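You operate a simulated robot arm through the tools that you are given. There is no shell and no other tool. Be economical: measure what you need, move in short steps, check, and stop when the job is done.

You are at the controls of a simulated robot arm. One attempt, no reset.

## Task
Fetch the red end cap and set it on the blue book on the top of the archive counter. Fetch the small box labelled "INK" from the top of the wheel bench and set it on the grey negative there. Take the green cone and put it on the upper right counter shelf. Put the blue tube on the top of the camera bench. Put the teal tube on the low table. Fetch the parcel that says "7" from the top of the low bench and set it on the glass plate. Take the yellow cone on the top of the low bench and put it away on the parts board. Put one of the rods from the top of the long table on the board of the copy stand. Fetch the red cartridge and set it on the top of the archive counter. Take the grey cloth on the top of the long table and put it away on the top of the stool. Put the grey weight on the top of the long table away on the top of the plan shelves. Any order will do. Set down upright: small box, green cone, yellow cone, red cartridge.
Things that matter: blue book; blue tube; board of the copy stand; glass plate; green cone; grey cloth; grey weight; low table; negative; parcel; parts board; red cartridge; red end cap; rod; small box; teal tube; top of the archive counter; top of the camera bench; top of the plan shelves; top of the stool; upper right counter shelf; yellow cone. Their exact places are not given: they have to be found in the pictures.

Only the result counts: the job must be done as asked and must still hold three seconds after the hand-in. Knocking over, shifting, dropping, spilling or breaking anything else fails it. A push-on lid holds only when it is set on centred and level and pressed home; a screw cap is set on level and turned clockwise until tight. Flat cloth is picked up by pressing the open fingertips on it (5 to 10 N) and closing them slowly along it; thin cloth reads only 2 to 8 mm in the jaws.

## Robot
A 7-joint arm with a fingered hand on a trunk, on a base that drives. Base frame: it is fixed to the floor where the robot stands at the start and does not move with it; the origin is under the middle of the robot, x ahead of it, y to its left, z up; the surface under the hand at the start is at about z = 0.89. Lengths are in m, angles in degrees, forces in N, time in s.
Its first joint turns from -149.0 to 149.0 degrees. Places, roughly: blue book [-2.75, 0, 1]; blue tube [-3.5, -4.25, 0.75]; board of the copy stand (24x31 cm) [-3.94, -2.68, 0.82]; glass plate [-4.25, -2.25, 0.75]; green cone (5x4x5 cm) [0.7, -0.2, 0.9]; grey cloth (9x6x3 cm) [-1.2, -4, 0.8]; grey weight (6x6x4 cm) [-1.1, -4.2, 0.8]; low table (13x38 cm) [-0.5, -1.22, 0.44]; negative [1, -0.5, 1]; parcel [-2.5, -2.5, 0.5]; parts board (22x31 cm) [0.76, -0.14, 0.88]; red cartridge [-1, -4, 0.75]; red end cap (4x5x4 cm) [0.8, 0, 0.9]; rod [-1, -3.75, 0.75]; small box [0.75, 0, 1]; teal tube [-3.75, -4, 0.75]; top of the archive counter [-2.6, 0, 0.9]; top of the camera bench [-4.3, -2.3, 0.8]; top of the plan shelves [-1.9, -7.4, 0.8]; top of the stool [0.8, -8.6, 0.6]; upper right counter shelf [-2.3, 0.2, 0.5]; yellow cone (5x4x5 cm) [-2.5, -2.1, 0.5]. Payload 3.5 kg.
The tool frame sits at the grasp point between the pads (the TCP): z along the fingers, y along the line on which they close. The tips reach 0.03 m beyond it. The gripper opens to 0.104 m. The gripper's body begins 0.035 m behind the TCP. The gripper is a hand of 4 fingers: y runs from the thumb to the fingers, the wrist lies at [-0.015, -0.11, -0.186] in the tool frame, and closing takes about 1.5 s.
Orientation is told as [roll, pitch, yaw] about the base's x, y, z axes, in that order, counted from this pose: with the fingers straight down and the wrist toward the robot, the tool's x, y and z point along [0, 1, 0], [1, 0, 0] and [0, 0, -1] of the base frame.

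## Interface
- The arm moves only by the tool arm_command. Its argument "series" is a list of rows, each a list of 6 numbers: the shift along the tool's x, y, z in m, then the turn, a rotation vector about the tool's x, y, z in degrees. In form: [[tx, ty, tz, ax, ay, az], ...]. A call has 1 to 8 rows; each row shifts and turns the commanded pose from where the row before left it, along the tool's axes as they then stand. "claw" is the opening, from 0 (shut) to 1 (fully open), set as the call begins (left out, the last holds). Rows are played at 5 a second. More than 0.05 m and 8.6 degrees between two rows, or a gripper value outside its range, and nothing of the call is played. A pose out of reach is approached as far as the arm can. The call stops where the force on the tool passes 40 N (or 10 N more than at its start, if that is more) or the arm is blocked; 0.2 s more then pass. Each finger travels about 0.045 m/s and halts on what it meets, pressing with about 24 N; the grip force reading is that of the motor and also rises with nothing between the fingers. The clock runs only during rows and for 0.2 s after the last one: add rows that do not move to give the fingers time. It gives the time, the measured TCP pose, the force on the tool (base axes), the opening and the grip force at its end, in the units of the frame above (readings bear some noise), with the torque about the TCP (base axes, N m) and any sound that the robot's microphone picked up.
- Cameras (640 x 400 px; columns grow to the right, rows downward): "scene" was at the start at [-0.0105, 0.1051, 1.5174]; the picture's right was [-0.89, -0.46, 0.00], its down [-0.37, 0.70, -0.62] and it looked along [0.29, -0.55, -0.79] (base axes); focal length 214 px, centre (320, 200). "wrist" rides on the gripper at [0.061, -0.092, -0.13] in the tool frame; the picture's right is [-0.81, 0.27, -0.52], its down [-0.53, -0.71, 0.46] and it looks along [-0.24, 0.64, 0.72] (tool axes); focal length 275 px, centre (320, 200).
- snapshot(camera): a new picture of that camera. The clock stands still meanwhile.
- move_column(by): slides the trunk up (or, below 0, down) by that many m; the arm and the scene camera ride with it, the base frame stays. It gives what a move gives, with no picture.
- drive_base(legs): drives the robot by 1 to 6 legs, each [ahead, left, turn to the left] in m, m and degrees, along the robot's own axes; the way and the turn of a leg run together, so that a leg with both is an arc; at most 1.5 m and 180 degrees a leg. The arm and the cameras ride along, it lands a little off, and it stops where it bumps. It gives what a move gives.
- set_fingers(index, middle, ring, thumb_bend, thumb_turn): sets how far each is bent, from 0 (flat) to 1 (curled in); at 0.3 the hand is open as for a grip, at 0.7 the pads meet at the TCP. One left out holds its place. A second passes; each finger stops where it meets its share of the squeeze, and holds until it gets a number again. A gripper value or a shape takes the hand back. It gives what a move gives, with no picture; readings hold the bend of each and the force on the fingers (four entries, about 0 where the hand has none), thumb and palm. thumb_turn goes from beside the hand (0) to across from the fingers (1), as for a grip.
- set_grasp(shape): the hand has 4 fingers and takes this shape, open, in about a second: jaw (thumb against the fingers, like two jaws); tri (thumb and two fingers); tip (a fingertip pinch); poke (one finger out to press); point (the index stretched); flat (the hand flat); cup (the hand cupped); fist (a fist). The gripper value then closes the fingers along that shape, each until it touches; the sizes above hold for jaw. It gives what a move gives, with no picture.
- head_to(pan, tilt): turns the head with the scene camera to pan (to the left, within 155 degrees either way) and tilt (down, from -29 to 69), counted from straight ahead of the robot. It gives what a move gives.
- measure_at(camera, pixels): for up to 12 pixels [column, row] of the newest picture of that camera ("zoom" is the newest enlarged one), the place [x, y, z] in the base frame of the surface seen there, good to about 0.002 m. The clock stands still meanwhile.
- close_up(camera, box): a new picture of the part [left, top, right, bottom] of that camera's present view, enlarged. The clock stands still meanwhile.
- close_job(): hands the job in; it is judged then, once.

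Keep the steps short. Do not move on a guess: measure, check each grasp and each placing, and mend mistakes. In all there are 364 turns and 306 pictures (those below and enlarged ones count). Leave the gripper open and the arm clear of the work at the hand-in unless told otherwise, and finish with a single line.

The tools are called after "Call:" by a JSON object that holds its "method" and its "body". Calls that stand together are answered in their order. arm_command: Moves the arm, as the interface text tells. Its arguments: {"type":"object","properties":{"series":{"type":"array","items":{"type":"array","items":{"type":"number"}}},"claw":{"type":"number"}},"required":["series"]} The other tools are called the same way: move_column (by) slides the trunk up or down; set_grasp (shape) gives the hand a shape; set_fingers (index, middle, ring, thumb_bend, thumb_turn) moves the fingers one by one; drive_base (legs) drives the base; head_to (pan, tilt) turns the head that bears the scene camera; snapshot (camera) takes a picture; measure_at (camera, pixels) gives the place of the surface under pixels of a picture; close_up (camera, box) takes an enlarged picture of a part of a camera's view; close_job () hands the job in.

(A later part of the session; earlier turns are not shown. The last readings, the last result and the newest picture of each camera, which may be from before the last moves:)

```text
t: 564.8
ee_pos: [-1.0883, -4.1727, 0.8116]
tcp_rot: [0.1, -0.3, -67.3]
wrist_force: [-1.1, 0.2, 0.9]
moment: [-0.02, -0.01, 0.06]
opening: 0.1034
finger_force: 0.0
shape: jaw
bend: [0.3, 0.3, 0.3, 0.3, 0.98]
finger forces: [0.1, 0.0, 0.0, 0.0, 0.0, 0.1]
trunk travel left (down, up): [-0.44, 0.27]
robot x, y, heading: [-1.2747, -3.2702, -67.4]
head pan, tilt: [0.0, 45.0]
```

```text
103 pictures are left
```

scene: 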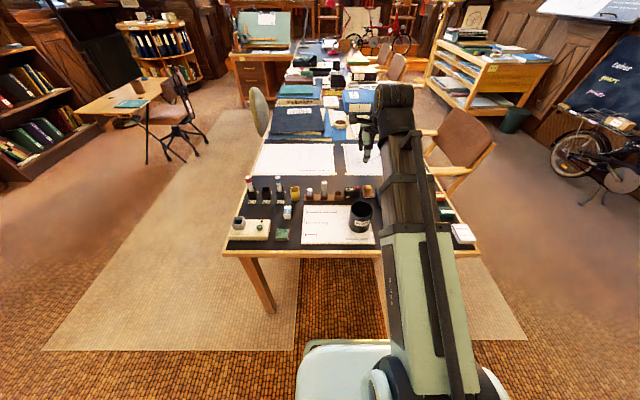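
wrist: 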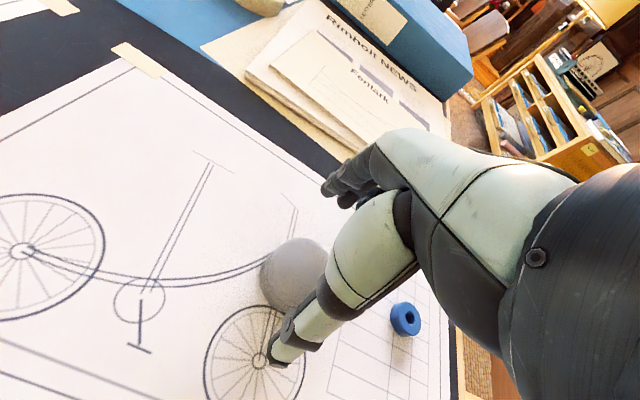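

Call:
{"method": "arm_command", "body": {"series": [[-0.0057, -0.0026, 0.02, 0, 0, 0], [0, 0, 0.018, 0, 0, 0], [0, 0, 0, 0, 0, 0]]}}

Call:
{"method": "arm_command", "body": {"series": [[0, 0, 0, 0, 0, 0], [0, 0, 0, 0, 0, 0], [0, 0, 0, 0, 0, 0], [0, 0, 0, 0, 0, 0], [0, 0, 0, 0, 0, 0], [0, 0, 0, 0, 0, 0], [0, 0, 0, 0, 0, 0], [0, 0, 0, 0, 0, 0]], "claw": 0}}

Call:
{"method": "arm_command", "body": {"series": [[0, 0, -0.02, 0, 0, 0], [0, 0, -0.045, 0, 0, 0], [0, 0, -0.045, 0, 0, 0], [0, 0, -0.045, 0, 0, 0], [0, 0, -0.045, 0, 0, 0]]}}

Call:
{"method": "snapshot", "body": {"camera": "wrist"}}

```text
t: 565.6
ee_pos: [-1.0974, -4.173, 0.7761]
tcp_rot: [0.0, -0.2, -67.2]
wrist_force: [-0.3, 0.0, 0.1]
moment: [-0.02, 0.03, -0.01]
opening: 0.1034
finger_force: 0.1
shape: jaw
bend: [0.3, 0.3, 0.3, 0.3, 0.98]
finger forces: [0.1, 0.0, 0.0, 0.0, 0.0, 0.1]
trunk travel left (down, up): [-0.44, 0.27]
robot x, y, heading: [-1.2737, -3.2772, -67.2]
head pan, tilt: [0.0, 45.0]
```

```text
t: 567.4
ee_pos: [-1.0978, -4.173, 0.7767]
tcp_rot: [0.2, -0.4, -67.3]
wrist_force: [-0.2, 2.3, -0.1]
moment: [0.02, 0.01, 0.0]
opening: 0.0446
finger_force: 23.9
shape: jaw
bend: [0.74, 0.46, 0.49, 0.73, 1.0]
finger forces: [12.3, 7.4, 0.1, 0.0, 20.8, 0.0]
trunk travel left (down, up): [-0.44, 0.27]
robot x, y, heading: [-1.2694, -3.277, -67.3]
head pan, tilt: [0.0, 45.0]
```

```text
t: 568.6
ee_pos: [-1.0996, -4.1714, 0.9758]
tcp_rot: [0.1, -0.2, -67.3]
wrist_force: [0.0, -0.4, -4.9]
moment: [0.0, 0.02, -0.03]
opening: 0.0446
finger_force: 23.8
shape: jaw
bend: [0.74, 0.46, 0.49, 0.73, 1.0]
finger forces: [13.1, 7.5, 0.0, 0.0, 20.5, 0.0]
trunk travel left (down, up): [-0.44, 0.27]
robot x, y, heading: [-1.2706, -3.2765, -67.8]
head pan, tilt: [0.0, 45.0]
```

```text
102 pictures are left
```

wrist: 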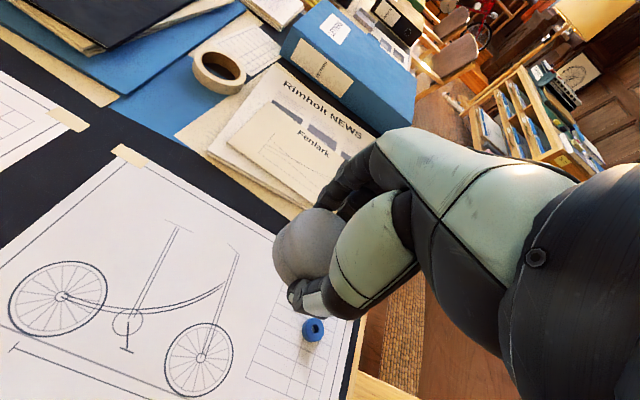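

Weight held. I retract and survey the way to the plan shelves.

Call:
{"method": "arm_command", "body": {"series": [[0, -0.045, -0.02, 0, 0, 0], [0, -0.045, -0.02, 0, 0, 0], [0, -0.045, -0.02, 0, 0, 0], [0, -0.045, -0.02, 0, 0, 0], [0, -0.045, -0.02, 0, 0, 0], [0.03, -0.035, -0.02, 0, 0, 0]]}}

Call:
{"method": "drive_base", "body": {"legs": [[-0.45, 0, 0], [0, -1.3, 0]]}}

Call:
{"method": "head_to", "body": {"pan": 0, "tilt": 30}}

Call:
{"method": "snapshot", "body": {"camera": "scene"}}

```text
refused: row 6 steps farther than a row can; nothing moved
```

```text
t: 577.3
ee_pos: [-2.4565, -4.2699, 0.9755]
tcp_rot: [0.1, -0.4, -67.4]
wrist_force: [0.0, 0.0, -4.7]
moment: [-0.01, 0.01, 0.01]
opening: 0.0443
finger_force: 24.0
shape: jaw
bend: [0.74, 0.46, 0.49, 0.73, 1.0]
finger forces: [13.2, 7.5, 0.0, 0.0, 20.5, 0.0]
trunk travel left (down, up): [-0.44, 0.27]
robot x, y, heading: [-2.6268, -3.373, -68.0]
head pan, tilt: [0.0, 45.0]
```

```text
t: 578.1
ee_pos: [-2.4567, -4.2701, 0.9752]
tcp_rot: [0.1, -0.3, -67.5]
wrist_force: [-0.3, -0.4, -5.0]
moment: [-0.01, -0.02, 0.03]
opening: 0.0442
finger_force: 23.4
shape: jaw
bend: [0.74, 0.46, 0.49, 0.73, 1.0]
finger forces: [13.3, 7.7, 0.0, 0.0, 20.6, 0.0]
trunk travel left (down, up): [-0.44, 0.27]
robot x, y, heading: [-2.6257, -3.3725, -67.5]
head pan, tilt: [0.0, 30.0]
```

```text
101 pictures are left
```

scene: 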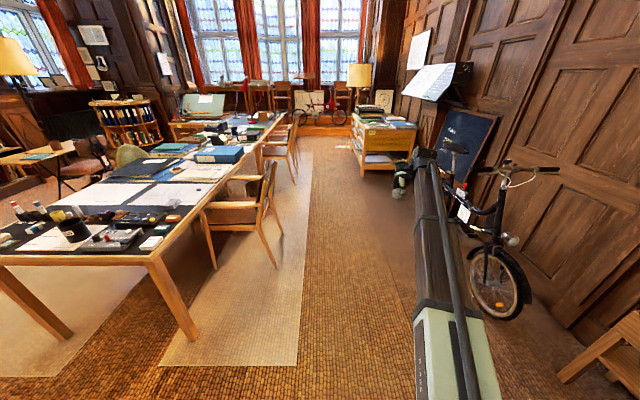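

Call:
{"method": "measure_at", "body": {"camera": "scene", "pixels": [[276, 267], [296, 195], [487, 300], [483, 170], [512, 240], [353, 118], [412, 132], [362, 168], [380, 125], [450, 145], [405, 180], [300, 160]]}}

Call:
{"method": "close_up", "body": {"camera": "scene", "box": [320, 80, 430, 180]}}

```text
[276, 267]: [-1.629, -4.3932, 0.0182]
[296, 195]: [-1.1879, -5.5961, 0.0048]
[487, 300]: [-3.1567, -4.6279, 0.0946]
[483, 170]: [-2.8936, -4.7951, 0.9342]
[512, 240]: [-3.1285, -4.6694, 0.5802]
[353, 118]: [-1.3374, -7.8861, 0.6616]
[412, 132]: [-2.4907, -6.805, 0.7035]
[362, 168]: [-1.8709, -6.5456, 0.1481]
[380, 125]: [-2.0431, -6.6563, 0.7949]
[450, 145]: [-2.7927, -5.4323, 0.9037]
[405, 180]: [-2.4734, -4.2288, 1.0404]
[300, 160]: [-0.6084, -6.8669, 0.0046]
```

```text
4.00 times, centred on (375, 130) of scene
```

zoom: 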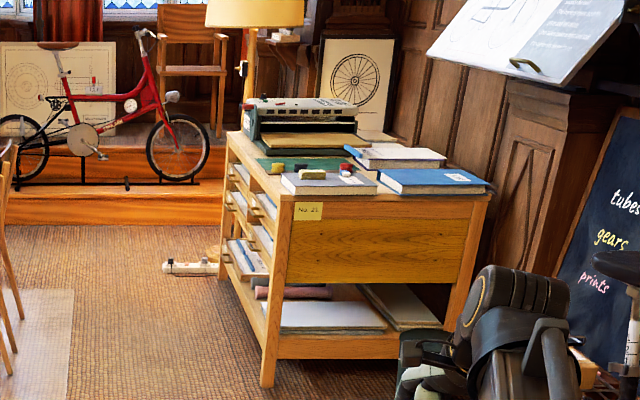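

Corridor is clear. I retract the arm, then drive forward.

Call:
{"method": "arm_command", "body": {"series": [[0.02, -0.04, -0.02, 0, 0, 0], [0.02, -0.04, -0.02, 0, 0, 0], [0.02, -0.04, -0.02, 0, 0, 0], [0, -0.04, -0.02, 0, 0, 0], [0, -0.04, -0.02, 0, 0, 0], [0, -0.04, -0.02, 0, 0, 0], [0, -0.04, -0.02, 0, 0, 0]]}}

Call:
{"method": "drive_base", "body": {"legs": [[1.3, 0, 0], [1.3, 0, 0]]}}

Call:
{"method": "head_to", "body": {"pan": -40, "tilt": 30}}

Call:
{"method": "snapshot", "body": {"camera": "scene"}}

```text
t: 579.7
ee_pos: [-2.5075, -3.9899, 1.1177]
tcp_rot: [0.1, -0.1, -67.4]
wrist_force: [-0.2, 0.0, -4.8]
moment: [0.01, -0.02, 0.01]
opening: 0.0443
finger_force: 24.3
shape: jaw
bend: [0.74, 0.46, 0.49, 0.73, 1.0]
finger forces: [13.5, 7.8, 0.0, 0.0, 20.5, 0.0]
trunk travel left (down, up): [-0.44, 0.27]
robot x, y, heading: [-2.626, -3.3723, -68.1]
head pan, tilt: [0.0, 30.0]
```

```text
t: 592.3
ee_pos: [-1.5115, -6.386, 1.1175]
tcp_rot: [0.0, -0.2, -67.1]
wrist_force: [-0.3, -0.5, -4.4]
moment: [0.0, 0.02, -0.02]
opening: 0.0446
finger_force: 24.1
shape: jaw
bend: [0.74, 0.46, 0.49, 0.73, 1.0]
finger forces: [13.5, 7.8, 0.0, 0.1, 20.5, 0.0]
trunk travel left (down, up): [-0.44, 0.27]
robot x, y, heading: [-1.633, -5.7684, -67.3]
head pan, tilt: [0.0, 30.0]
```

```text
t: 593.4
ee_pos: [-1.512, -6.3862, 1.1182]
tcp_rot: [0.1, -0.3, -67.2]
wrist_force: [0.0, -0.8, -5.0]
moment: [-0.01, 0.04, 0.0]
opening: 0.0445
finger_force: 23.8
shape: jaw
bend: [0.74, 0.46, 0.49, 0.73, 1.0]
finger forces: [13.6, 7.7, 0.1, 0.0, 20.5, 0.1]
trunk travel left (down, up): [-0.44, 0.27]
robot x, y, heading: [-1.6382, -5.7712, -67.6]
head pan, tilt: [-40.0, 30.0]
```

```text
99 pictures are left
```

scene: 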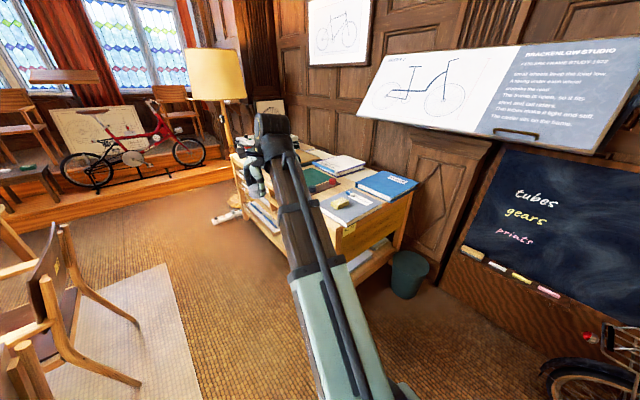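

Call:
{"method": "measure_at", "body": {"camera": "scene", "pixels": [[228, 210], [215, 85], [240, 75], [340, 205], [385, 185], [330, 165], [310, 180], [300, 155], [345, 225]]}}

Call:
{"method": "close_up", "body": {"camera": "scene", "box": [230, 130, 430, 250]}}

```text
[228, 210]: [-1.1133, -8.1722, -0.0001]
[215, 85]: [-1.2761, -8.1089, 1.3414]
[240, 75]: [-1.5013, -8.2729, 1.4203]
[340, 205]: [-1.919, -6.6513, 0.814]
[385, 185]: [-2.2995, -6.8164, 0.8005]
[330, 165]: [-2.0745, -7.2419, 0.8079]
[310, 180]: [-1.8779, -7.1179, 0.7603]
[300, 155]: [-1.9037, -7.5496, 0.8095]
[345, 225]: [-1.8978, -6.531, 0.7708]
```

```text
3.20 times, centred on (330, 190) of scene
```

zoom: 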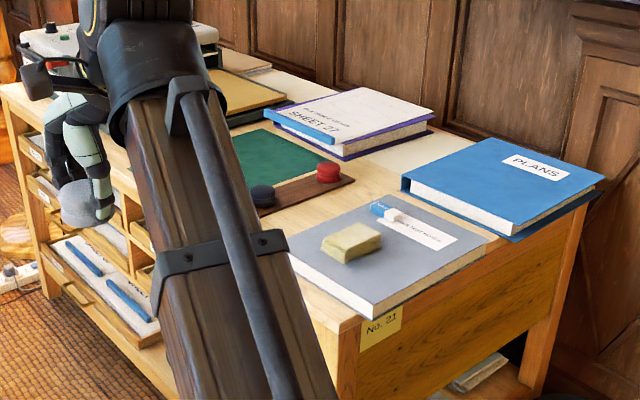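

Call:
{"method": "drive_base", "body": {"legs": [[1.2, 0.1, 0], [0, 0, -90]]}}

Call:
{"method": "head_to", "body": {"pan": 0, "tilt": 40}}

Call:
{"method": "snapshot", "body": {"camera": "scene"}}

Call:
{"method": "snapshot", "body": {"camera": "wrist"}}

```text
t: 603.1
ee_pos: [-1.7125, -6.9528, 1.1181]
tcp_rot: [0.0, -0.3, -156.0]
wrist_force: [-0.5, 0.6, -4.7]
moment: [0.0, -0.04, 0.03]
opening: 0.0442
finger_force: 24.5
shape: jaw
bend: [0.74, 0.46, 0.49, 0.73, 1.0]
finger forces: [13.4, 7.5, 0.0, 0.0, 20.0, 0.0]
trunk travel left (down, up): [-0.44, 0.27]
robot x, y, heading: [-1.1039, -6.8203, -156.4]
head pan, tilt: [-40.0, 30.0]
```

```text
t: 604.2
ee_pos: [-1.7137, -6.9524, 1.1186]
tcp_rot: [0.1, -0.2, -155.8]
wrist_force: [0.4, 0.4, -5.4]
moment: [0.02, 0.0, 0.01]
opening: 0.0441
finger_force: 23.8
shape: jaw
bend: [0.74, 0.46, 0.49, 0.73, 1.0]
finger forces: [13.6, 7.6, 0.0, 0.0, 20.1, 0.0]
trunk travel left (down, up): [-0.44, 0.27]
robot x, y, heading: [-1.0975, -6.8188, -156.2]
head pan, tilt: [0.0, 40.0]
```

```text
97 pictures are left
```

scene: 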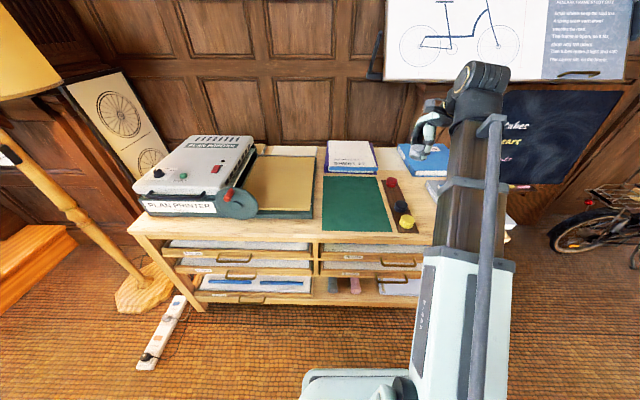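

```text
96 pictures are left
```

wrist: 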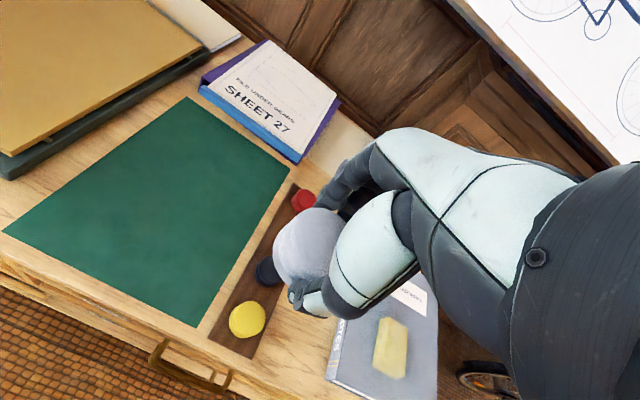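

Call:
{"method": "close_up", "body": {"camera": "wrist", "box": [180, 160, 400, 400]}}

Call:
{"method": "close_up", "body": {"camera": "scene", "box": [120, 120, 460, 260]}}

Call:
{"method": "measure_at", "body": {"camera": "wrist", "pixels": [[210, 335], [252, 352], [275, 340], [325, 385], [340, 325], [300, 330], [275, 370], [5, 232], [20, 175], [320, 175]]}}

```text
1.67 times, centred on (290, 280) of wrist
```

zoom: 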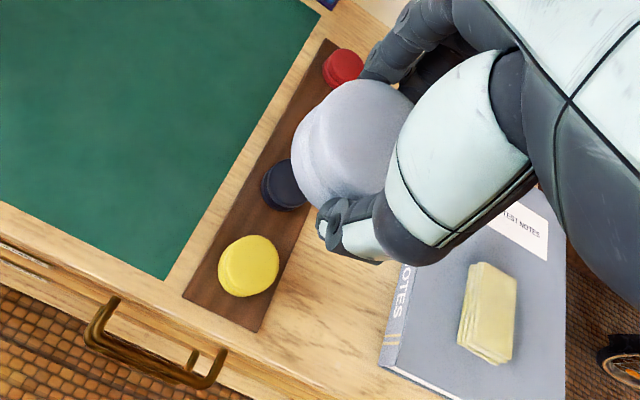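

```text
1.88 times, centred on (290, 190) of scene
```

zoom: 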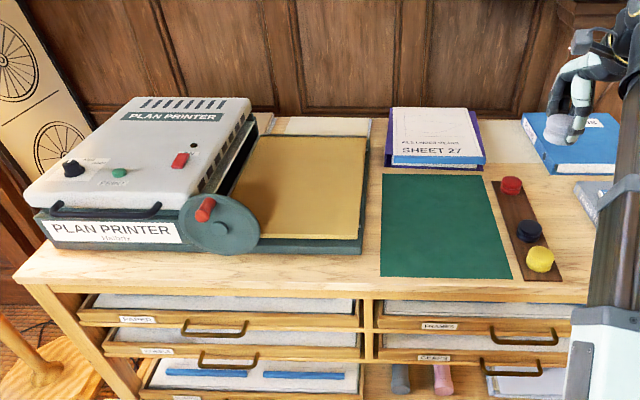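

```text
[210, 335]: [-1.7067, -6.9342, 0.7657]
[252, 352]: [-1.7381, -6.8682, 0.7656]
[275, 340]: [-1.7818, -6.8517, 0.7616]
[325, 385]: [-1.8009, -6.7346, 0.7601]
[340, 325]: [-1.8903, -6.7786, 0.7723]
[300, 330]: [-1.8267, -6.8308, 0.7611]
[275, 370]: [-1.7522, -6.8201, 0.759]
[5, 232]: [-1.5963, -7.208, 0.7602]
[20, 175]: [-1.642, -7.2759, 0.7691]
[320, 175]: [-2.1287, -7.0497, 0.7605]
```

I choose the bare wood gap between the pad tray and the grey book, about (-1.854,-6.829).

Call:
{"method": "arm_command", "body": {"series": [[-0.034, 0.0155, 0, 0, 0, 0], [-0.034, 0.0155, 0, 0, 0, 0], [-0.034, 0.0155, 0, 0, 0, 0], [-0.034, 0.0155, 0, 0, 0, 0], [-0.034, 0.0154, 0, 0, 0, 0], [0, 0, 0.045, 0, 0, 0], [0, 0, 0.045, 0, 0, 0], [0, 0, 0.045, 0, 0, 0]]}}

Call:
{"method": "arm_command", "body": {"series": [[0, 0, 0.045, 0, 0, 0], [0, 0, 0.045, 0, 0, 0], [0, 0, 0.03, 0, 0, 0]]}}

Call:
{"method": "snapshot", "body": {"camera": "wrist"}}

```text
t: 606.0
ee_pos: [-1.8527, -6.8293, 0.9813]
tcp_rot: [0.1, -0.2, -156.0]
wrist_force: [-0.9, 0.4, -4.2]
moment: [0.0, -0.01, 0.01]
opening: 0.044
finger_force: 23.8
shape: jaw
bend: [0.74, 0.46, 0.49, 0.73, 1.0]
finger forces: [13.4, 7.9, 0.0, 0.0, 20.2, 0.0]
trunk travel left (down, up): [-0.44, 0.27]
robot x, y, heading: [-1.0998, -6.8179, -156.2]
head pan, tilt: [0.0, 40.0]
```

```text
t: 606.8
ee_pos: [-1.8554, -6.8295, 0.8621]
tcp_rot: [0.1, -0.3, -156.0]
wrist_force: [-0.5, -0.4, -4.8]
moment: [0.03, -0.02, 0.05]
opening: 0.0438
finger_force: 24.5
shape: jaw
bend: [0.74, 0.46, 0.49, 0.73, 1.0]
finger forces: [13.4, 8.0, 0.1, 0.0, 20.0, 0.0]
trunk travel left (down, up): [-0.44, 0.27]
robot x, y, heading: [-1.0994, -6.8189, -156.0]
head pan, tilt: [0.0, 40.0]
```

```text
93 pictures are left
```

wrist: 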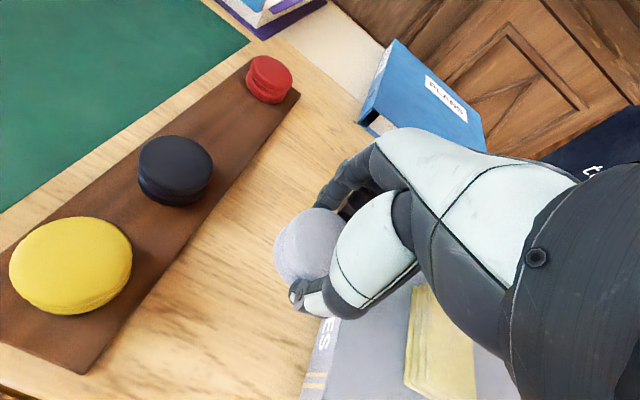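

Call:
{"method": "arm_command", "body": {"series": [[0.015, 0, 0.03, 0, 0, 0], [0, 0, 0.025, 0, 0, 0], [0, 0, 0.006, 0, 0, 0]]}}

Call:
{"method": "snapshot", "body": {"camera": "wrist"}}

```text
t: 607.6
ee_pos: [-1.8485, -6.8415, 0.8009]
tcp_rot: [0.1, -0.3, -155.9]
wrist_force: [-0.9, -0.3, -4.0]
moment: [-0.01, -0.01, 0.01]
opening: 0.0437
finger_force: 23.8
shape: jaw
bend: [0.74, 0.46, 0.49, 0.73, 1.0]
finger forces: [13.4, 8.1, 0.0, 0.1, 20.2, 0.1]
trunk travel left (down, up): [-0.44, 0.27]
robot x, y, heading: [-1.0969, -6.8217, -156.4]
head pan, tilt: [0.0, 40.0]
```

```text
92 pictures are left
```

wrist: 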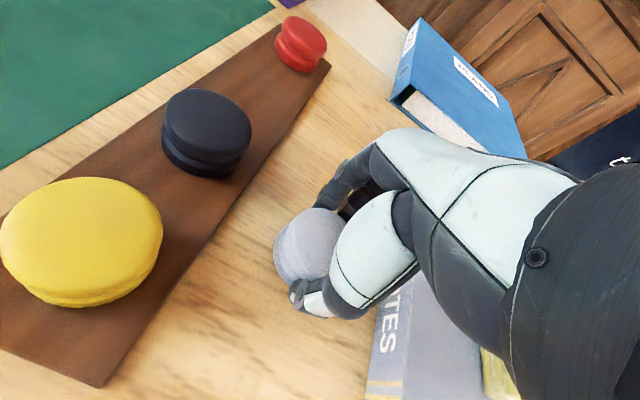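

Call:
{"method": "arm_command", "body": {"series": [[0, 0, 0.002, 0, 0, 0], [0, 0, 0.002, 0, 0, 0], [0, 0, 0.001, 0, 0, 0]]}}

```text
t: 608.4
ee_pos: [-1.8479, -6.8425, 0.7974]
tcp_rot: [0.0, -0.3, -155.9]
wrist_force: [0.3, 1.0, -3.5]
moment: [-0.01, 0.02, -0.01]
opening: 0.0438
finger_force: 23.9
shape: jaw
bend: [0.74, 0.46, 0.49, 0.73, 1.0]
finger forces: [13.2, 8.1, 0.1, 0.0, 20.2, 0.1]
trunk travel left (down, up): [-0.44, 0.27]
robot x, y, heading: [-1.1021, -6.8174, -156.1]
head pan, tilt: [0.0, 40.0]
```

Call:
{"method": "arm_command", "body": {"series": [[0, 0, 0.002, 0, 0, 0], [0, 0, 0.001, 0, 0, 0], [0, 0, 0, 0, 0, 0]]}}

```text
t: 609.2
ee_pos: [-1.8489, -6.8426, 0.7954]
tcp_rot: [0.1, -0.4, -155.9]
wrist_force: [-0.8, 0.2, 13.1]
moment: [-0.04, 0.2, -0.04]
opening: 0.0442
finger_force: 23.8
shape: jaw
bend: [0.74, 0.46, 0.49, 0.73, 1.0]
finger forces: [14.6, 9.5, 0.0, 0.0, 21.6, 0.0]
trunk travel left (down, up): [-0.44, 0.27]
robot x, y, heading: [-1.1012, -6.8168, -156.2]
head pan, tilt: [0.0, 40.0]
```

Call:
{"method": "arm_command", "body": {"series": [[0, 0, -0.001, 0, 0, 0], [0, 0, 0, 0, 0, 0], [0, 0, 0, 0, 0, 0], [0, 0, 0, 0, 0, 0], [0, 0, 0, 0, 0, 0], [0, 0, 0, 0, 0, 0]], "claw": 0.9}}

Call:
{"method": "arm_command", "body": {"series": [[0, 0, -0.03, 0, 0, 0], [0, 0, -0.045, 0, 0, 0], [0, 0, -0.045, 0, 0, 0], [0, 0, -0.045, 0, 0, 0], [0, -0.045, -0.01, 0, 0, 0], [0, -0.045, -0.01, 0, 0, 0], [0, -0.03, -0.01, 0, 0, 0]]}}

Call:
{"method": "snapshot", "body": {"camera": "wrist"}}

```text
t: 610.6
ee_pos: [-1.8475, -6.8432, 0.7953]
tcp_rot: [0.0, -0.3, -155.9]
wrist_force: [0.0, 0.9, -0.9]
moment: [0.05, 0.02, 0.02]
opening: 0.0936
finger_force: 0.0
shape: jaw
bend: [0.29, 0.32, 0.3, 0.35, 0.98]
finger forces: [0.0, 0.0, 0.0, 0.0, 0.0, 0.0]
trunk travel left (down, up): [-0.44, 0.27]
robot x, y, heading: [-1.0982, -6.8173, -156.3]
head pan, tilt: [0.0, 40.0]
```

```text
t: 612.2
ee_pos: [-1.7365, -6.7947, 0.9886]
tcp_rot: [0.1, -0.3, -155.9]
wrist_force: [0.2, -0.1, -0.3]
moment: [0.0, -0.01, -0.01]
opening: 0.0935
finger_force: 0.2
shape: jaw
bend: [0.29, 0.32, 0.3, 0.35, 0.98]
finger forces: [0.0, 0.0, 0.1, 0.0, 0.0, 0.0]
trunk travel left (down, up): [-0.44, 0.27]
robot x, y, heading: [-1.0977, -6.8169, -156.1]
head pan, tilt: [0.0, 40.0]
```

```text
91 pictures are left
```

wrist: 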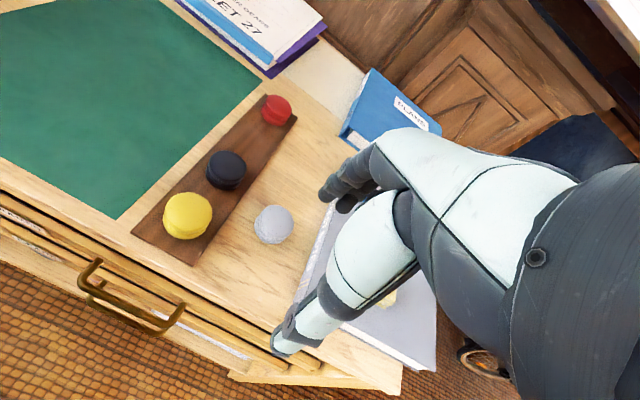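

Weight placed. I look toward the stool.

Call:
{"method": "head_to", "body": {"pan": 110, "tilt": 20}}

Call:
{"method": "snapshot", "body": {"camera": "scene"}}

```text
t: 614.0
ee_pos: [-1.737, -6.7955, 0.9879]
tcp_rot: [0.2, -0.3, -155.8]
wrist_force: [0.4, -0.7, 0.6]
moment: [-0.04, 0.01, 0.01]
opening: 0.0935
finger_force: 0.0
shape: jaw
bend: [0.29, 0.32, 0.3, 0.35, 0.98]
finger forces: [0.0, 0.1, 0.0, 0.0, 0.0, 0.1]
trunk travel left (down, up): [-0.44, 0.27]
robot x, y, heading: [-1.0994, -6.8178, -156.0]
head pan, tilt: [110.0, 20.0]
```

```text
90 pictures are left
```

scene: 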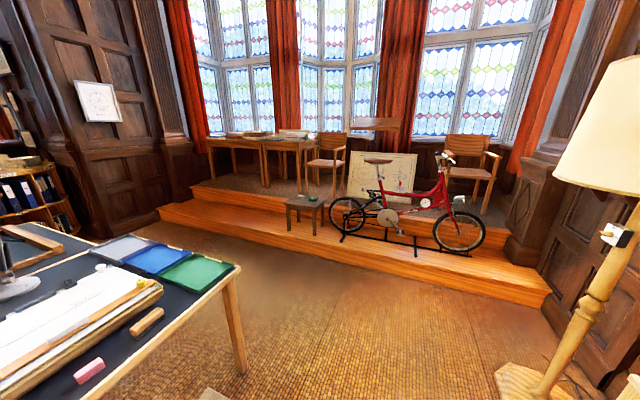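

Call:
{"method": "close_up", "body": {"camera": "scene", "box": [240, 160, 400, 260]}}

Call:
{"method": "measure_at", "body": {"camera": "zoom", "pixels": [[190, 172], [335, 170], [320, 185], [185, 180], [260, 165], [310, 155], [200, 270], [300, 295], [230, 330], [400, 180], [540, 100], [360, 190]]}}

Call:
{"method": "measure_at", "body": {"camera": "scene", "pixels": [[160, 220], [330, 258], [545, 305], [240, 265], [205, 290], [352, 245], [335, 240], [380, 160]]}}

```text
4.00 times, centred on (320, 210) of scene
```

zoom: 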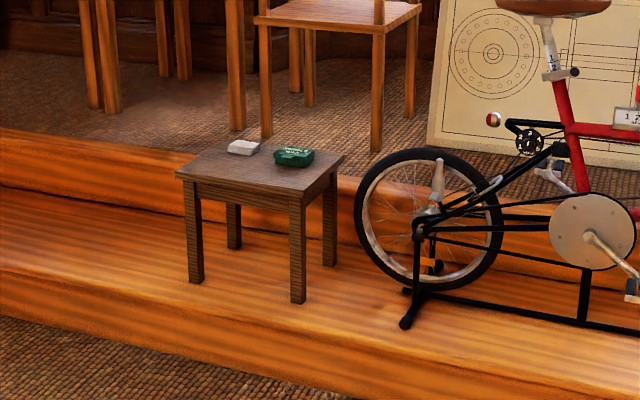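

```text
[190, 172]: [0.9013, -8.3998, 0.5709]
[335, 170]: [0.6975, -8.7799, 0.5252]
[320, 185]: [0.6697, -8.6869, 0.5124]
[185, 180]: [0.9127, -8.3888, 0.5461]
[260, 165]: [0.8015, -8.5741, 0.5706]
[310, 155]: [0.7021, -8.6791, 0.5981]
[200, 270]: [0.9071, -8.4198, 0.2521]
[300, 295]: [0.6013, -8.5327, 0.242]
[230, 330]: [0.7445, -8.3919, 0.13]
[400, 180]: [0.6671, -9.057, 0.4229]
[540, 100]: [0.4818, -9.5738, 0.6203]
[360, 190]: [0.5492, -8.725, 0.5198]
```

```text
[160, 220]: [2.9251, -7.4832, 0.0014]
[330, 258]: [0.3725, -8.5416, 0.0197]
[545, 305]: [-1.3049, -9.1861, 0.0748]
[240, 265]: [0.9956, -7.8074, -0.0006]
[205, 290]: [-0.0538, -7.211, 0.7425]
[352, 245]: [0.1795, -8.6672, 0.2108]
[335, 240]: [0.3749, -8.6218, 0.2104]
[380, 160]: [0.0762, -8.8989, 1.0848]
```

Stool top is at z≈0.57 with room on its front half. I drive back to the long table for the cloth.

Call:
{"method": "drive_base", "body": {"legs": [[0, 0, 88.4], [0, -0.1, 0], [-1.3, 0, 0], [-1.3, 0, 0], [-1.1, 0, 0], [0, 1.2, 0]]}}

Call:
{"method": "head_to", "body": {"pan": 0, "tilt": 45}}

Call:
{"method": "snapshot", "body": {"camera": "scene"}}

```text
t: 642.1
ee_pos: [-1.467, -3.6364, 0.9877]
tcp_rot: [0.1, -0.3, -69.8]
wrist_force: [0.4, -0.1, 0.0]
moment: [0.0, 0.0, 0.03]
opening: 0.0936
finger_force: 0.0
shape: jaw
bend: [0.29, 0.32, 0.3, 0.35, 0.98]
finger forces: [0.1, 0.1, 0.0, 0.1, 0.0, 0.0]
trunk travel left (down, up): [-0.44, 0.27]
robot x, y, heading: [-1.4, -3.0034, -70.4]
head pan, tilt: [110.0, 20.0]
```

```text
t: 644.0
ee_pos: [-1.4658, -3.6361, 0.9878]
tcp_rot: [0.1, -0.4, -69.8]
wrist_force: [-0.2, 0.3, -0.3]
moment: [-0.01, 0.0, 0.01]
opening: 0.0933
finger_force: 0.1
shape: jaw
bend: [0.29, 0.32, 0.3, 0.35, 0.98]
finger forces: [0.0, 0.1, 0.0, 0.0, 0.0, 0.0]
trunk travel left (down, up): [-0.44, 0.27]
robot x, y, heading: [-1.4011, -2.9996, -70.0]
head pan, tilt: [0.0, 45.0]
```

```text
88 pictures are left
```

scene: 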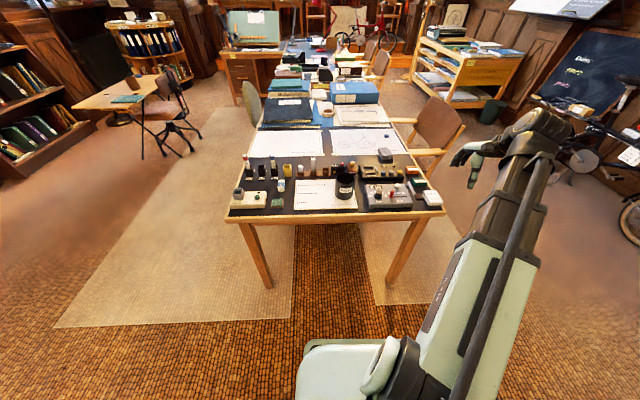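

Call:
{"method": "close_up", "body": {"camera": "scene", "box": [350, 135, 420, 185]}}

Call:
{"method": "measure_at", "body": {"camera": "zoom", "pixels": [[265, 120], [375, 115], [385, 165], [275, 172], [330, 145], [290, 195], [370, 190], [250, 230], [420, 200], [240, 160]]}}

```text
8.00 times, centred on (385, 160) of scene
```

zoom: 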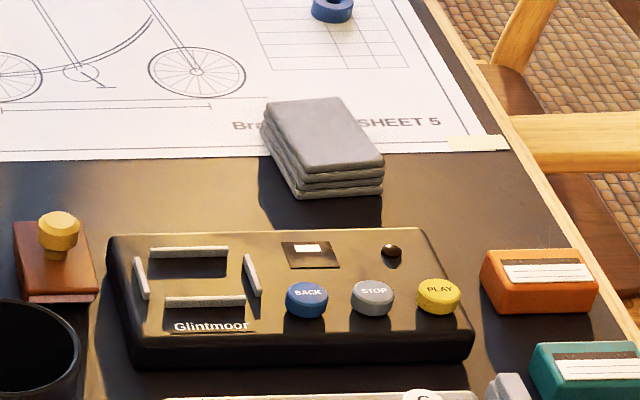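

```text
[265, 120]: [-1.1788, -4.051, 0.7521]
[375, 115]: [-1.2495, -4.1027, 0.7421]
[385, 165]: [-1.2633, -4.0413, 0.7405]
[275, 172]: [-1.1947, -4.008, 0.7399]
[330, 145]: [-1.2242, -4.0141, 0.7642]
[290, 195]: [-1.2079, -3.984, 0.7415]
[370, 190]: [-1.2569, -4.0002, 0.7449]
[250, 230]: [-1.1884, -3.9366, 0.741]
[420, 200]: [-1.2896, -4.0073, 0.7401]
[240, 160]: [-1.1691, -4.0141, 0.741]
```

Call:
{"method": "drive_base", "body": {"legs": [[0.24, 0, 2.3]]}}

Call:
{"method": "arm_command", "body": {"series": [[0.005, 0.035, 0, 0, 0, 0], [0.005, 0.035, 0, 0, 0, 0], [0.005, 0.035, 0, 0, 0, 0]]}}

Call:
{"method": "snapshot", "body": {"camera": "wrist"}}

```text
t: 645.8
ee_pos: [-1.3538, -3.8636, 0.9879]
tcp_rot: [0.0, -0.3, -67.5]
wrist_force: [0.3, -0.3, 0.0]
moment: [0.01, 0.0, 0.01]
opening: 0.093
finger_force: 0.0
shape: jaw
bend: [0.29, 0.32, 0.3, 0.35, 0.98]
finger forces: [0.0, 0.1, 0.0, 0.0, 0.0, 0.0]
trunk travel left (down, up): [-0.44, 0.27]
robot x, y, heading: [-1.315, -3.2288, -67.5]
head pan, tilt: [0.0, 45.0]
```

```text
t: 646.6
ee_pos: [-1.2996, -3.9573, 0.9882]
tcp_rot: [0.1, -0.3, -67.5]
wrist_force: [-0.1, 0.0, -0.5]
moment: [-0.05, -0.05, 0.01]
opening: 0.0934
finger_force: 0.1
shape: jaw
bend: [0.29, 0.32, 0.3, 0.35, 0.98]
finger forces: [0.0, 0.0, 0.0, 0.0, 0.0, 0.0]
trunk travel left (down, up): [-0.44, 0.27]
robot x, y, heading: [-1.3148, -3.2282, -67.6]
head pan, tilt: [0.0, 45.0]
```

```text
86 pictures are left
```

wrist: 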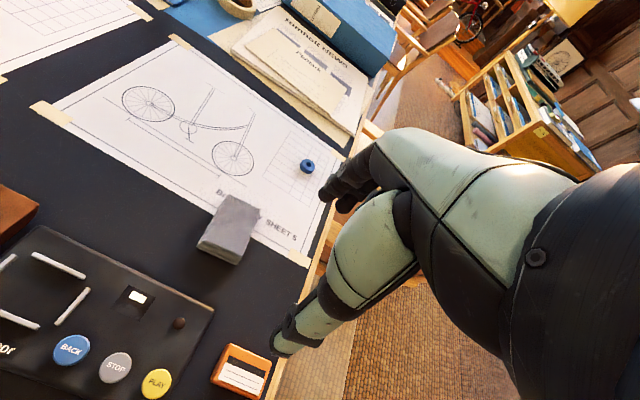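

Call:
{"method": "close_up", "body": {"camera": "wrist", "box": [180, 180, 280, 280]}}

Call:
{"method": "measure_at", "body": {"camera": "zoom", "pixels": [[280, 70], [400, 115], [310, 268], [180, 225], [155, 275], [295, 325], [290, 170]]}}

```text
4.00 times, centred on (230, 230) of wrist
```

zoom: 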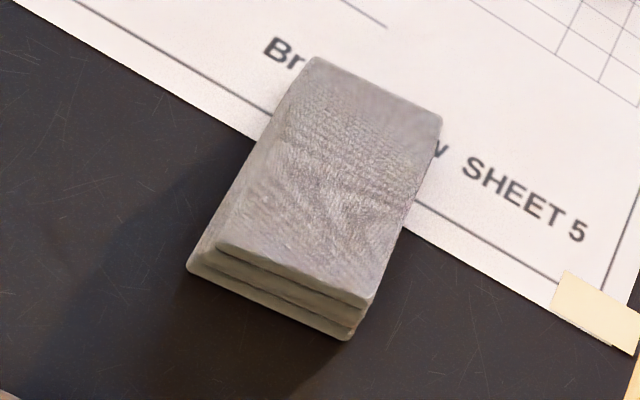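

```text
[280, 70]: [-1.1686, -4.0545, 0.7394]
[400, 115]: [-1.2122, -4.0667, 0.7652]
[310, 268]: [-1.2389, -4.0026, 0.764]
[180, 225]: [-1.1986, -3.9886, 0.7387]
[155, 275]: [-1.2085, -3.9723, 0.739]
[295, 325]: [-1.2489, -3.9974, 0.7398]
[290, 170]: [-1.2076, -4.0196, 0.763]
```

Call:
{"method": "measure_at", "body": {"camera": "zoom", "pixels": [[316, 68], [432, 120], [364, 292], [222, 238], [325, 180], [350, 330], [200, 262]]}}

```text
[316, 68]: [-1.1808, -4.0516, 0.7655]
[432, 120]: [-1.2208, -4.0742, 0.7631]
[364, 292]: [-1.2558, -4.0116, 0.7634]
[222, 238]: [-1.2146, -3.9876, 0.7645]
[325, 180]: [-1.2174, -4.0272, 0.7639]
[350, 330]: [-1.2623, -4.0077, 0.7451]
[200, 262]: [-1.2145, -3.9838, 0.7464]
```

Call:
{"method": "drive_base", "body": {"legs": [[-0.04, 0.15, 0]]}}

Call:
{"method": "arm_command", "body": {"series": [[0, 0, 0, 0, 0, 8.5], [0, 0, 0, 0, 0, 8.5], [0, 0, 0, 0, 0, 8.5], [0, 0, 0, 0, 0, 8.5], [0, 0, 0, 0, 0, 8.5]], "claw": 1}}

Call:
{"method": "snapshot", "body": {"camera": "scene"}}

```text
t: 648.0
ee_pos: [-1.1745, -3.8616, 0.9884]
tcp_rot: [0.1, -0.3, -67.6]
wrist_force: [-0.1, 0.2, 0.3]
moment: [-0.01, 0.0, -0.02]
opening: 0.0936
finger_force: 0.1
shape: jaw
bend: [0.29, 0.32, 0.3, 0.35, 0.98]
finger forces: [0.1, 0.1, 0.0, 0.0, 0.0, 0.0]
trunk travel left (down, up): [-0.44, 0.27]
robot x, y, heading: [-1.1888, -3.1319, -68.1]
head pan, tilt: [0.0, 45.0]
```

```text
t: 649.2
ee_pos: [-1.1753, -3.8605, 0.9895]
tcp_rot: [0.2, -0.2, -110.2]
wrist_force: [-0.2, -0.1, 0.6]
moment: [0.02, 0.02, -0.01]
opening: 0.1037
finger_force: 0.1
shape: jaw
bend: [0.3, 0.3, 0.3, 0.3, 0.98]
finger forces: [0.0, 0.1, 0.0, 0.0, 0.1, 0.1]
trunk travel left (down, up): [-0.44, 0.27]
robot x, y, heading: [-1.1864, -3.1327, -67.6]
head pan, tilt: [0.0, 45.0]
```

```text
84 pictures are left
```

scene: 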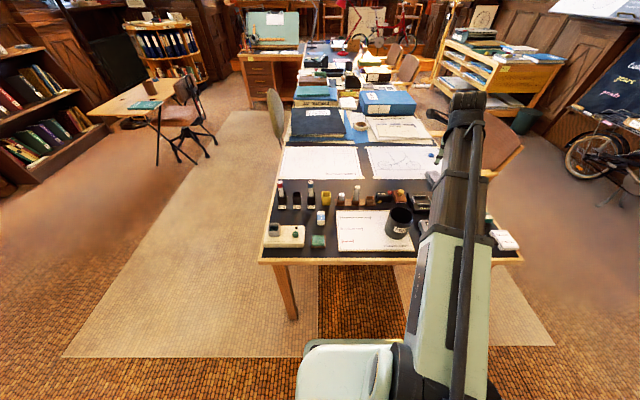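

Call:
{"method": "arm_command", "body": {"series": [[0.0047, 0.0437, 0, 0, 0, 0], [0.0047, 0.0437, 0, 0, 0, 0], [0.0047, 0.0437, 0, 0, 0, 0], [0.0047, 0.0437, 0, 0, 0, 0], [0, 0, 0, 0, 0, 8], [0, 0, 0, 0, 0, 8], [0, 0, 0, 0, 0, 8]]}}

Call:
{"method": "arm_command", "body": {"series": [[0, 0, 0, 0, 0, 8], [0, 0, 0, 0, 0, 8], [0, 0, 0.04, 0, 0, 0], [0, 0, 0.03, 0, 0, 0]]}}

Call:
{"method": "snapshot", "body": {"camera": "wrist"}}

Call:
{"method": "snapshot", "body": {"camera": "scene"}}

```text
t: 650.8
ee_pos: [-1.2176, -4.032, 0.9898]
tcp_rot: [0.3, 0.0, -134.3]
wrist_force: [0.3, 0.8, -0.4]
moment: [0.0, -0.01, -0.01]
opening: 0.1038
finger_force: 0.0
shape: jaw
bend: [0.3, 0.3, 0.3, 0.3, 0.98]
finger forces: [0.1, 0.0, 0.0, 0.0, 0.0, 0.0]
trunk travel left (down, up): [-0.44, 0.27]
robot x, y, heading: [-1.1858, -3.1341, -67.5]
head pan, tilt: [0.0, 45.0]
```

```text
t: 651.8
ee_pos: [-1.2179, -4.0336, 0.9203]
tcp_rot: [0.3, 0.0, -150.1]
wrist_force: [-0.3, 0.3, -0.5]
moment: [0.0, -0.01, -0.02]
opening: 0.1038
finger_force: 0.1
shape: jaw
bend: [0.3, 0.3, 0.3, 0.3, 0.98]
finger forces: [0.0, 0.0, 0.0, 0.1, 0.0, 0.0]
trunk travel left (down, up): [-0.44, 0.27]
robot x, y, heading: [-1.1843, -3.1335, -67.7]
head pan, tilt: [0.0, 45.0]
```

```text
83 pictures are left
```

wrist: 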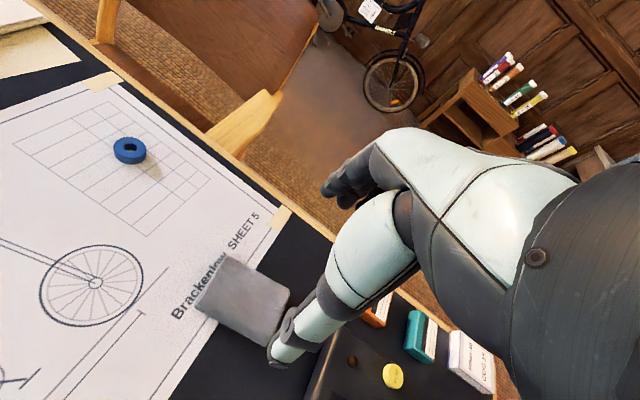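

```text
82 pictures are left
```

scene: 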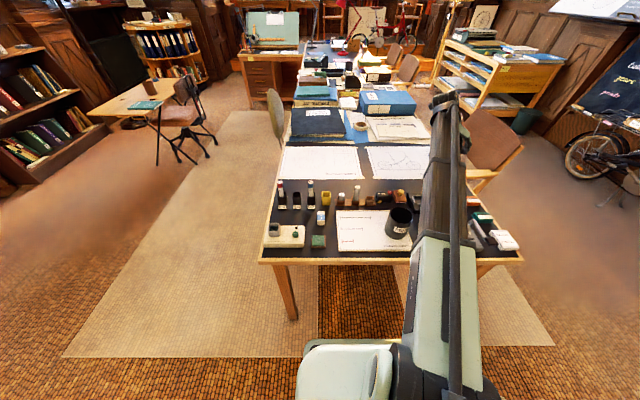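

Call:
{"method": "measure_at", "body": {"camera": "wrist", "pixels": [[227, 260], [287, 292], [258, 340], [200, 302], [242, 300]]}}

```text
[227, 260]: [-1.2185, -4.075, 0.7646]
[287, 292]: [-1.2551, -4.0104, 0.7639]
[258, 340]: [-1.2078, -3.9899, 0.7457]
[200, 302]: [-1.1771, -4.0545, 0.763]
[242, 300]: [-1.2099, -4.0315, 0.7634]
```

Call:
{"method": "arm_command", "body": {"series": [[0, 0, 0.045, 0, 0, 0], [0, 0, 0.045, 0, 0, 0], [0, 0, 0.03, 0, 0, 0]]}}

Call:
{"method": "snapshot", "body": {"camera": "wrist"}}

```text
t: 652.6
ee_pos: [-1.2179, -4.0328, 0.7976]
tcp_rot: [0.2, -0.1, -150.2]
wrist_force: [-1.0, -1.0, 0.3]
moment: [0.01, -0.01, -0.01]
opening: 0.1038
finger_force: 0.2
shape: jaw
bend: [0.3, 0.3, 0.3, 0.3, 0.98]
finger forces: [0.0, 0.1, 0.0, 0.1, 0.1, 0.0]
trunk travel left (down, up): [-0.44, 0.27]
robot x, y, heading: [-1.185, -3.1347, -67.5]
head pan, tilt: [0.0, 45.0]
```

```text
81 pictures are left
```

wrist: 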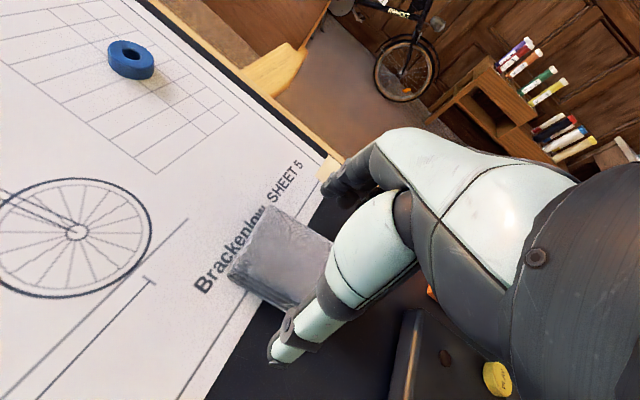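

Call:
{"method": "arm_command", "body": {"series": [[0, 0, 0.012, 0, 0, 0], [0, 0, 0.008, 0, 0, 0], [0, 0, 0.004, 0, 0, 0]]}}

Call:
{"method": "arm_command", "body": {"series": [[0, 0, 0, 0, 0, 0], [0, 0, 0, 0, 0, 0], [0, 0, 0, 0, 0, 0], [0, 0, 0, 0, 0, 0], [0, 0, 0, 0, 0, 0], [0, 0, 0, 0, 0, 0], [0, 0, 0, 0, 0, 0], [0, 0, 0, 0, 0, 0]], "claw": 0}}

Call:
{"method": "snapshot", "body": {"camera": "wrist"}}

```text
t: 653.4
ee_pos: [-1.218, -4.034, 0.7746]
tcp_rot: [0.3, 0.1, -150.1]
wrist_force: [-0.3, -0.4, 0.2]
moment: [0.02, 0.02, -0.02]
opening: 0.1038
finger_force: 0.1
shape: jaw
bend: [0.3, 0.3, 0.3, 0.3, 0.98]
finger forces: [0.0, 0.0, 0.0, 0.1, 0.1, 0.0]
trunk travel left (down, up): [-0.44, 0.27]
robot x, y, heading: [-1.1872, -3.1301, -67.5]
head pan, tilt: [0.0, 45.0]
```

```text
t: 655.2
ee_pos: [-1.2179, -4.033, 0.7746]
tcp_rot: [0.3, 0.0, -150.0]
wrist_force: [0.9, -0.2, 0.9]
moment: [0.03, 0.02, 0.02]
opening: 0.0538
finger_force: 23.8
shape: jaw
bend: [0.74, 0.45, 0.43, 0.68, 1.0]
finger forces: [12.0, 6.9, 3.0, 0.1, 22.0, 0.0]
trunk travel left (down, up): [-0.44, 0.27]
robot x, y, heading: [-1.1884, -3.1312, -67.9]
head pan, tilt: [0.0, 45.0]
```

```text
80 pictures are left
```

wrist: 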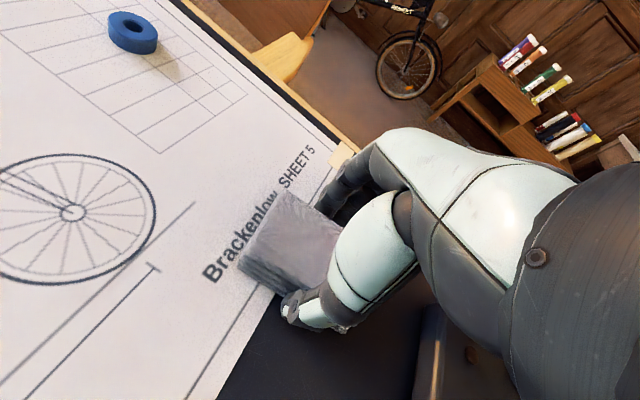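

Gripped at 0.054. I lift and check.

Call:
{"method": "arm_command", "body": {"series": [[0, 0, -0.02, 0, 0, 0], [0, 0, -0.04, 0, 0, 0], [0, 0, -0.045, 0, 0, 0], [0, 0, -0.045, 0, 0, 0]]}}

Call:
{"method": "snapshot", "body": {"camera": "wrist"}}

```text
t: 656.2
ee_pos: [-1.2193, -4.0333, 0.9242]
tcp_rot: [0.3, 0.0, -150.0]
wrist_force: [0.3, 0.0, -1.0]
moment: [-0.03, -0.02, 0.0]
opening: 0.0538
finger_force: 24.4
shape: jaw
bend: [0.74, 0.45, 0.43, 0.68, 1.0]
finger forces: [12.1, 7.0, 3.0, 0.0, 21.9, 0.0]
trunk travel left (down, up): [-0.44, 0.27]
robot x, y, heading: [-1.1882, -3.1332, -68.0]
head pan, tilt: [0.0, 45.0]
```

```text
79 pictures are left
```

wrist: 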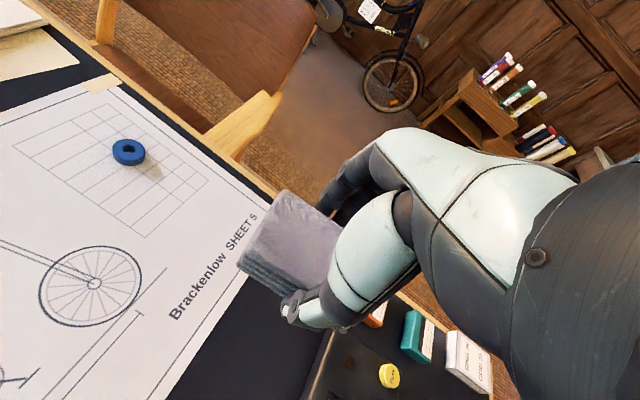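

Call:
{"method": "arm_command", "body": {"series": [[0, 0, -0.045, 0, 0, 0], [0, 0, -0.045, 0, 0, 0], [0, 0, -0.045, 0, 0, 0], [0, 0, 0, 0, 0, -8.3], [0, 0, 0, 0, 0, -8.3], [0, 0, 0, 0, 0, -8.3], [0, 0, 0, 0, 0, -8.3], [0, 0, 0, 0, 0, -8.3]]}}

Call:
{"method": "arm_command", "body": {"series": [[0, 0, 0, 0, 0, -8.3], [0, 0, 0, 0, 0, -8.3], [0, 0, 0, 0, 0, -8.3], [0, 0, 0, 0, 0, -8.3], [0, 0, 0, 0, 0, -8.3], [0.02, -0.045, 0, 0, 0, 0], [0.02, -0.045, 0, 0, 0, 0], [0.02, -0.045, 0, 0, 0, 0]]}}

Call:
{"method": "arm_command", "body": {"series": [[0.02, -0.045, 0, 0, 0, 0], [0.03, -0.02, 0, 0, 0, 0], [0.04, 0, 0, 0, 0, 0]]}}

Call:
{"method": "snapshot", "body": {"camera": "wrist"}}

```text
t: 658.0
ee_pos: [-1.2174, -4.0314, 1.0616]
tcp_rot: [0.2, -0.2, -108.4]
wrist_force: [-0.1, 0.5, -0.1]
moment: [0.01, 0.06, 0.0]
opening: 0.0542
finger_force: 24.5
shape: jaw
bend: [0.74, 0.45, 0.43, 0.68, 1.0]
finger forces: [12.1, 6.9, 3.0, 0.1, 21.9, 0.1]
trunk travel left (down, up): [-0.44, 0.27]
robot x, y, heading: [-1.1856, -3.1329, -67.9]
head pan, tilt: [0.0, 45.0]
```

```text
t: 659.8
ee_pos: [-1.2162, -3.882, 1.0595]
tcp_rot: [0.1, -0.3, -67.0]
wrist_force: [0.2, 1.2, 0.6]
moment: [-0.04, -0.01, 0.0]
opening: 0.0536
finger_force: 23.6
shape: jaw
bend: [0.74, 0.45, 0.43, 0.68, 1.0]
finger forces: [12.2, 6.9, 3.0, 0.0, 22.1, 0.0]
trunk travel left (down, up): [-0.44, 0.27]
robot x, y, heading: [-1.1875, -3.13, -67.8]
head pan, tilt: [0.0, 45.0]
```

```text
t: 660.6
ee_pos: [-1.1582, -3.7908, 1.0588]
tcp_rot: [0.1, -0.3, -67.1]
wrist_force: [-0.1, -0.6, -0.7]
moment: [-0.02, 0.0, 0.02]
opening: 0.054
finger_force: 23.9
shape: jaw
bend: [0.74, 0.45, 0.43, 0.68, 1.0]
finger forces: [12.1, 6.8, 3.0, 0.0, 22.0, 0.0]
trunk travel left (down, up): [-0.44, 0.27]
robot x, y, heading: [-1.19, -3.1348, -67.9]
head pan, tilt: [0.0, 45.0]
```

```text
78 pictures are left
```

wrist: 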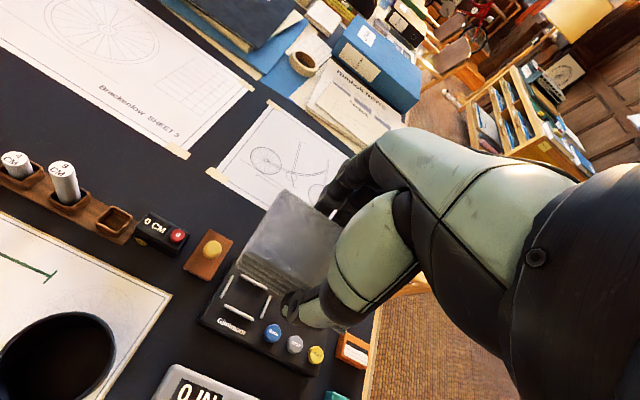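

Call:
{"method": "drive_base", "body": {"legs": [[-0.35, 0, 0], [0, -1.4, 0], [1.3, 0, 0], [1.3, 0, 0], [1.0, 0.1, 0]]}}

Call:
{"method": "head_to", "body": {"pan": 15, "tilt": 40}}

Call:
{"method": "snapshot", "body": {"camera": "scene"}}

```text
t: 686.4
ee_pos: [-1.0241, -7.2593, 1.0594]
tcp_rot: [0.1, -0.2, -65.0]
wrist_force: [-0.9, -0.4, -0.5]
moment: [0.02, -0.01, -0.01]
opening: 0.0538
finger_force: 24.1
shape: jaw
bend: [0.74, 0.45, 0.43, 0.68, 1.0]
finger forces: [12.2, 6.8, 3.0, 0.0, 22.0, 0.0]
trunk travel left (down, up): [-0.44, 0.27]
robot x, y, heading: [-1.0734, -6.6057, -65.7]
head pan, tilt: [0.0, 45.0]
```

```text
t: 687.2
ee_pos: [-1.0214, -7.2598, 1.0588]
tcp_rot: [0.1, -0.3, -65.1]
wrist_force: [0.3, 0.1, -0.1]
moment: [0.01, 0.0, 0.02]
opening: 0.0541
finger_force: 24.4
shape: jaw
bend: [0.74, 0.45, 0.43, 0.68, 1.0]
finger forces: [12.2, 6.8, 3.0, 0.1, 22.0, 0.0]
trunk travel left (down, up): [-0.44, 0.27]
robot x, y, heading: [-1.0737, -6.6043, -65.8]
head pan, tilt: [15.0, 40.0]
```

```text
77 pictures are left
```

scene: 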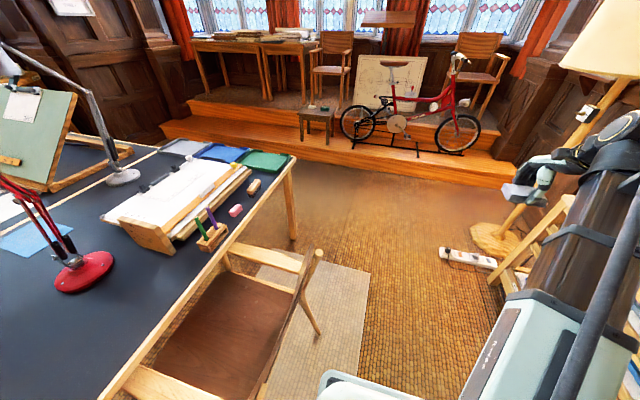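

Call:
{"method": "measure_at", "body": {"camera": "scene", "pixels": [[318, 333], [318, 255], [442, 250], [470, 240], [292, 238], [294, 160], [340, 165], [355, 160], [380, 155], [495, 265]]}}

```text
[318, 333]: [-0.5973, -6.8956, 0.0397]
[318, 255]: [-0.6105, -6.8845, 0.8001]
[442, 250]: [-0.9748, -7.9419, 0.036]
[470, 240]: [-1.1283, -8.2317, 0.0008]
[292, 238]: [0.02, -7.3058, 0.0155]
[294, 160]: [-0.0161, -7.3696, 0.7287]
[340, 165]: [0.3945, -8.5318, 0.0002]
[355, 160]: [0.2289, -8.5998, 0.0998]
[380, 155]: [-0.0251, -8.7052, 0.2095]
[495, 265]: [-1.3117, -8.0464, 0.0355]
```

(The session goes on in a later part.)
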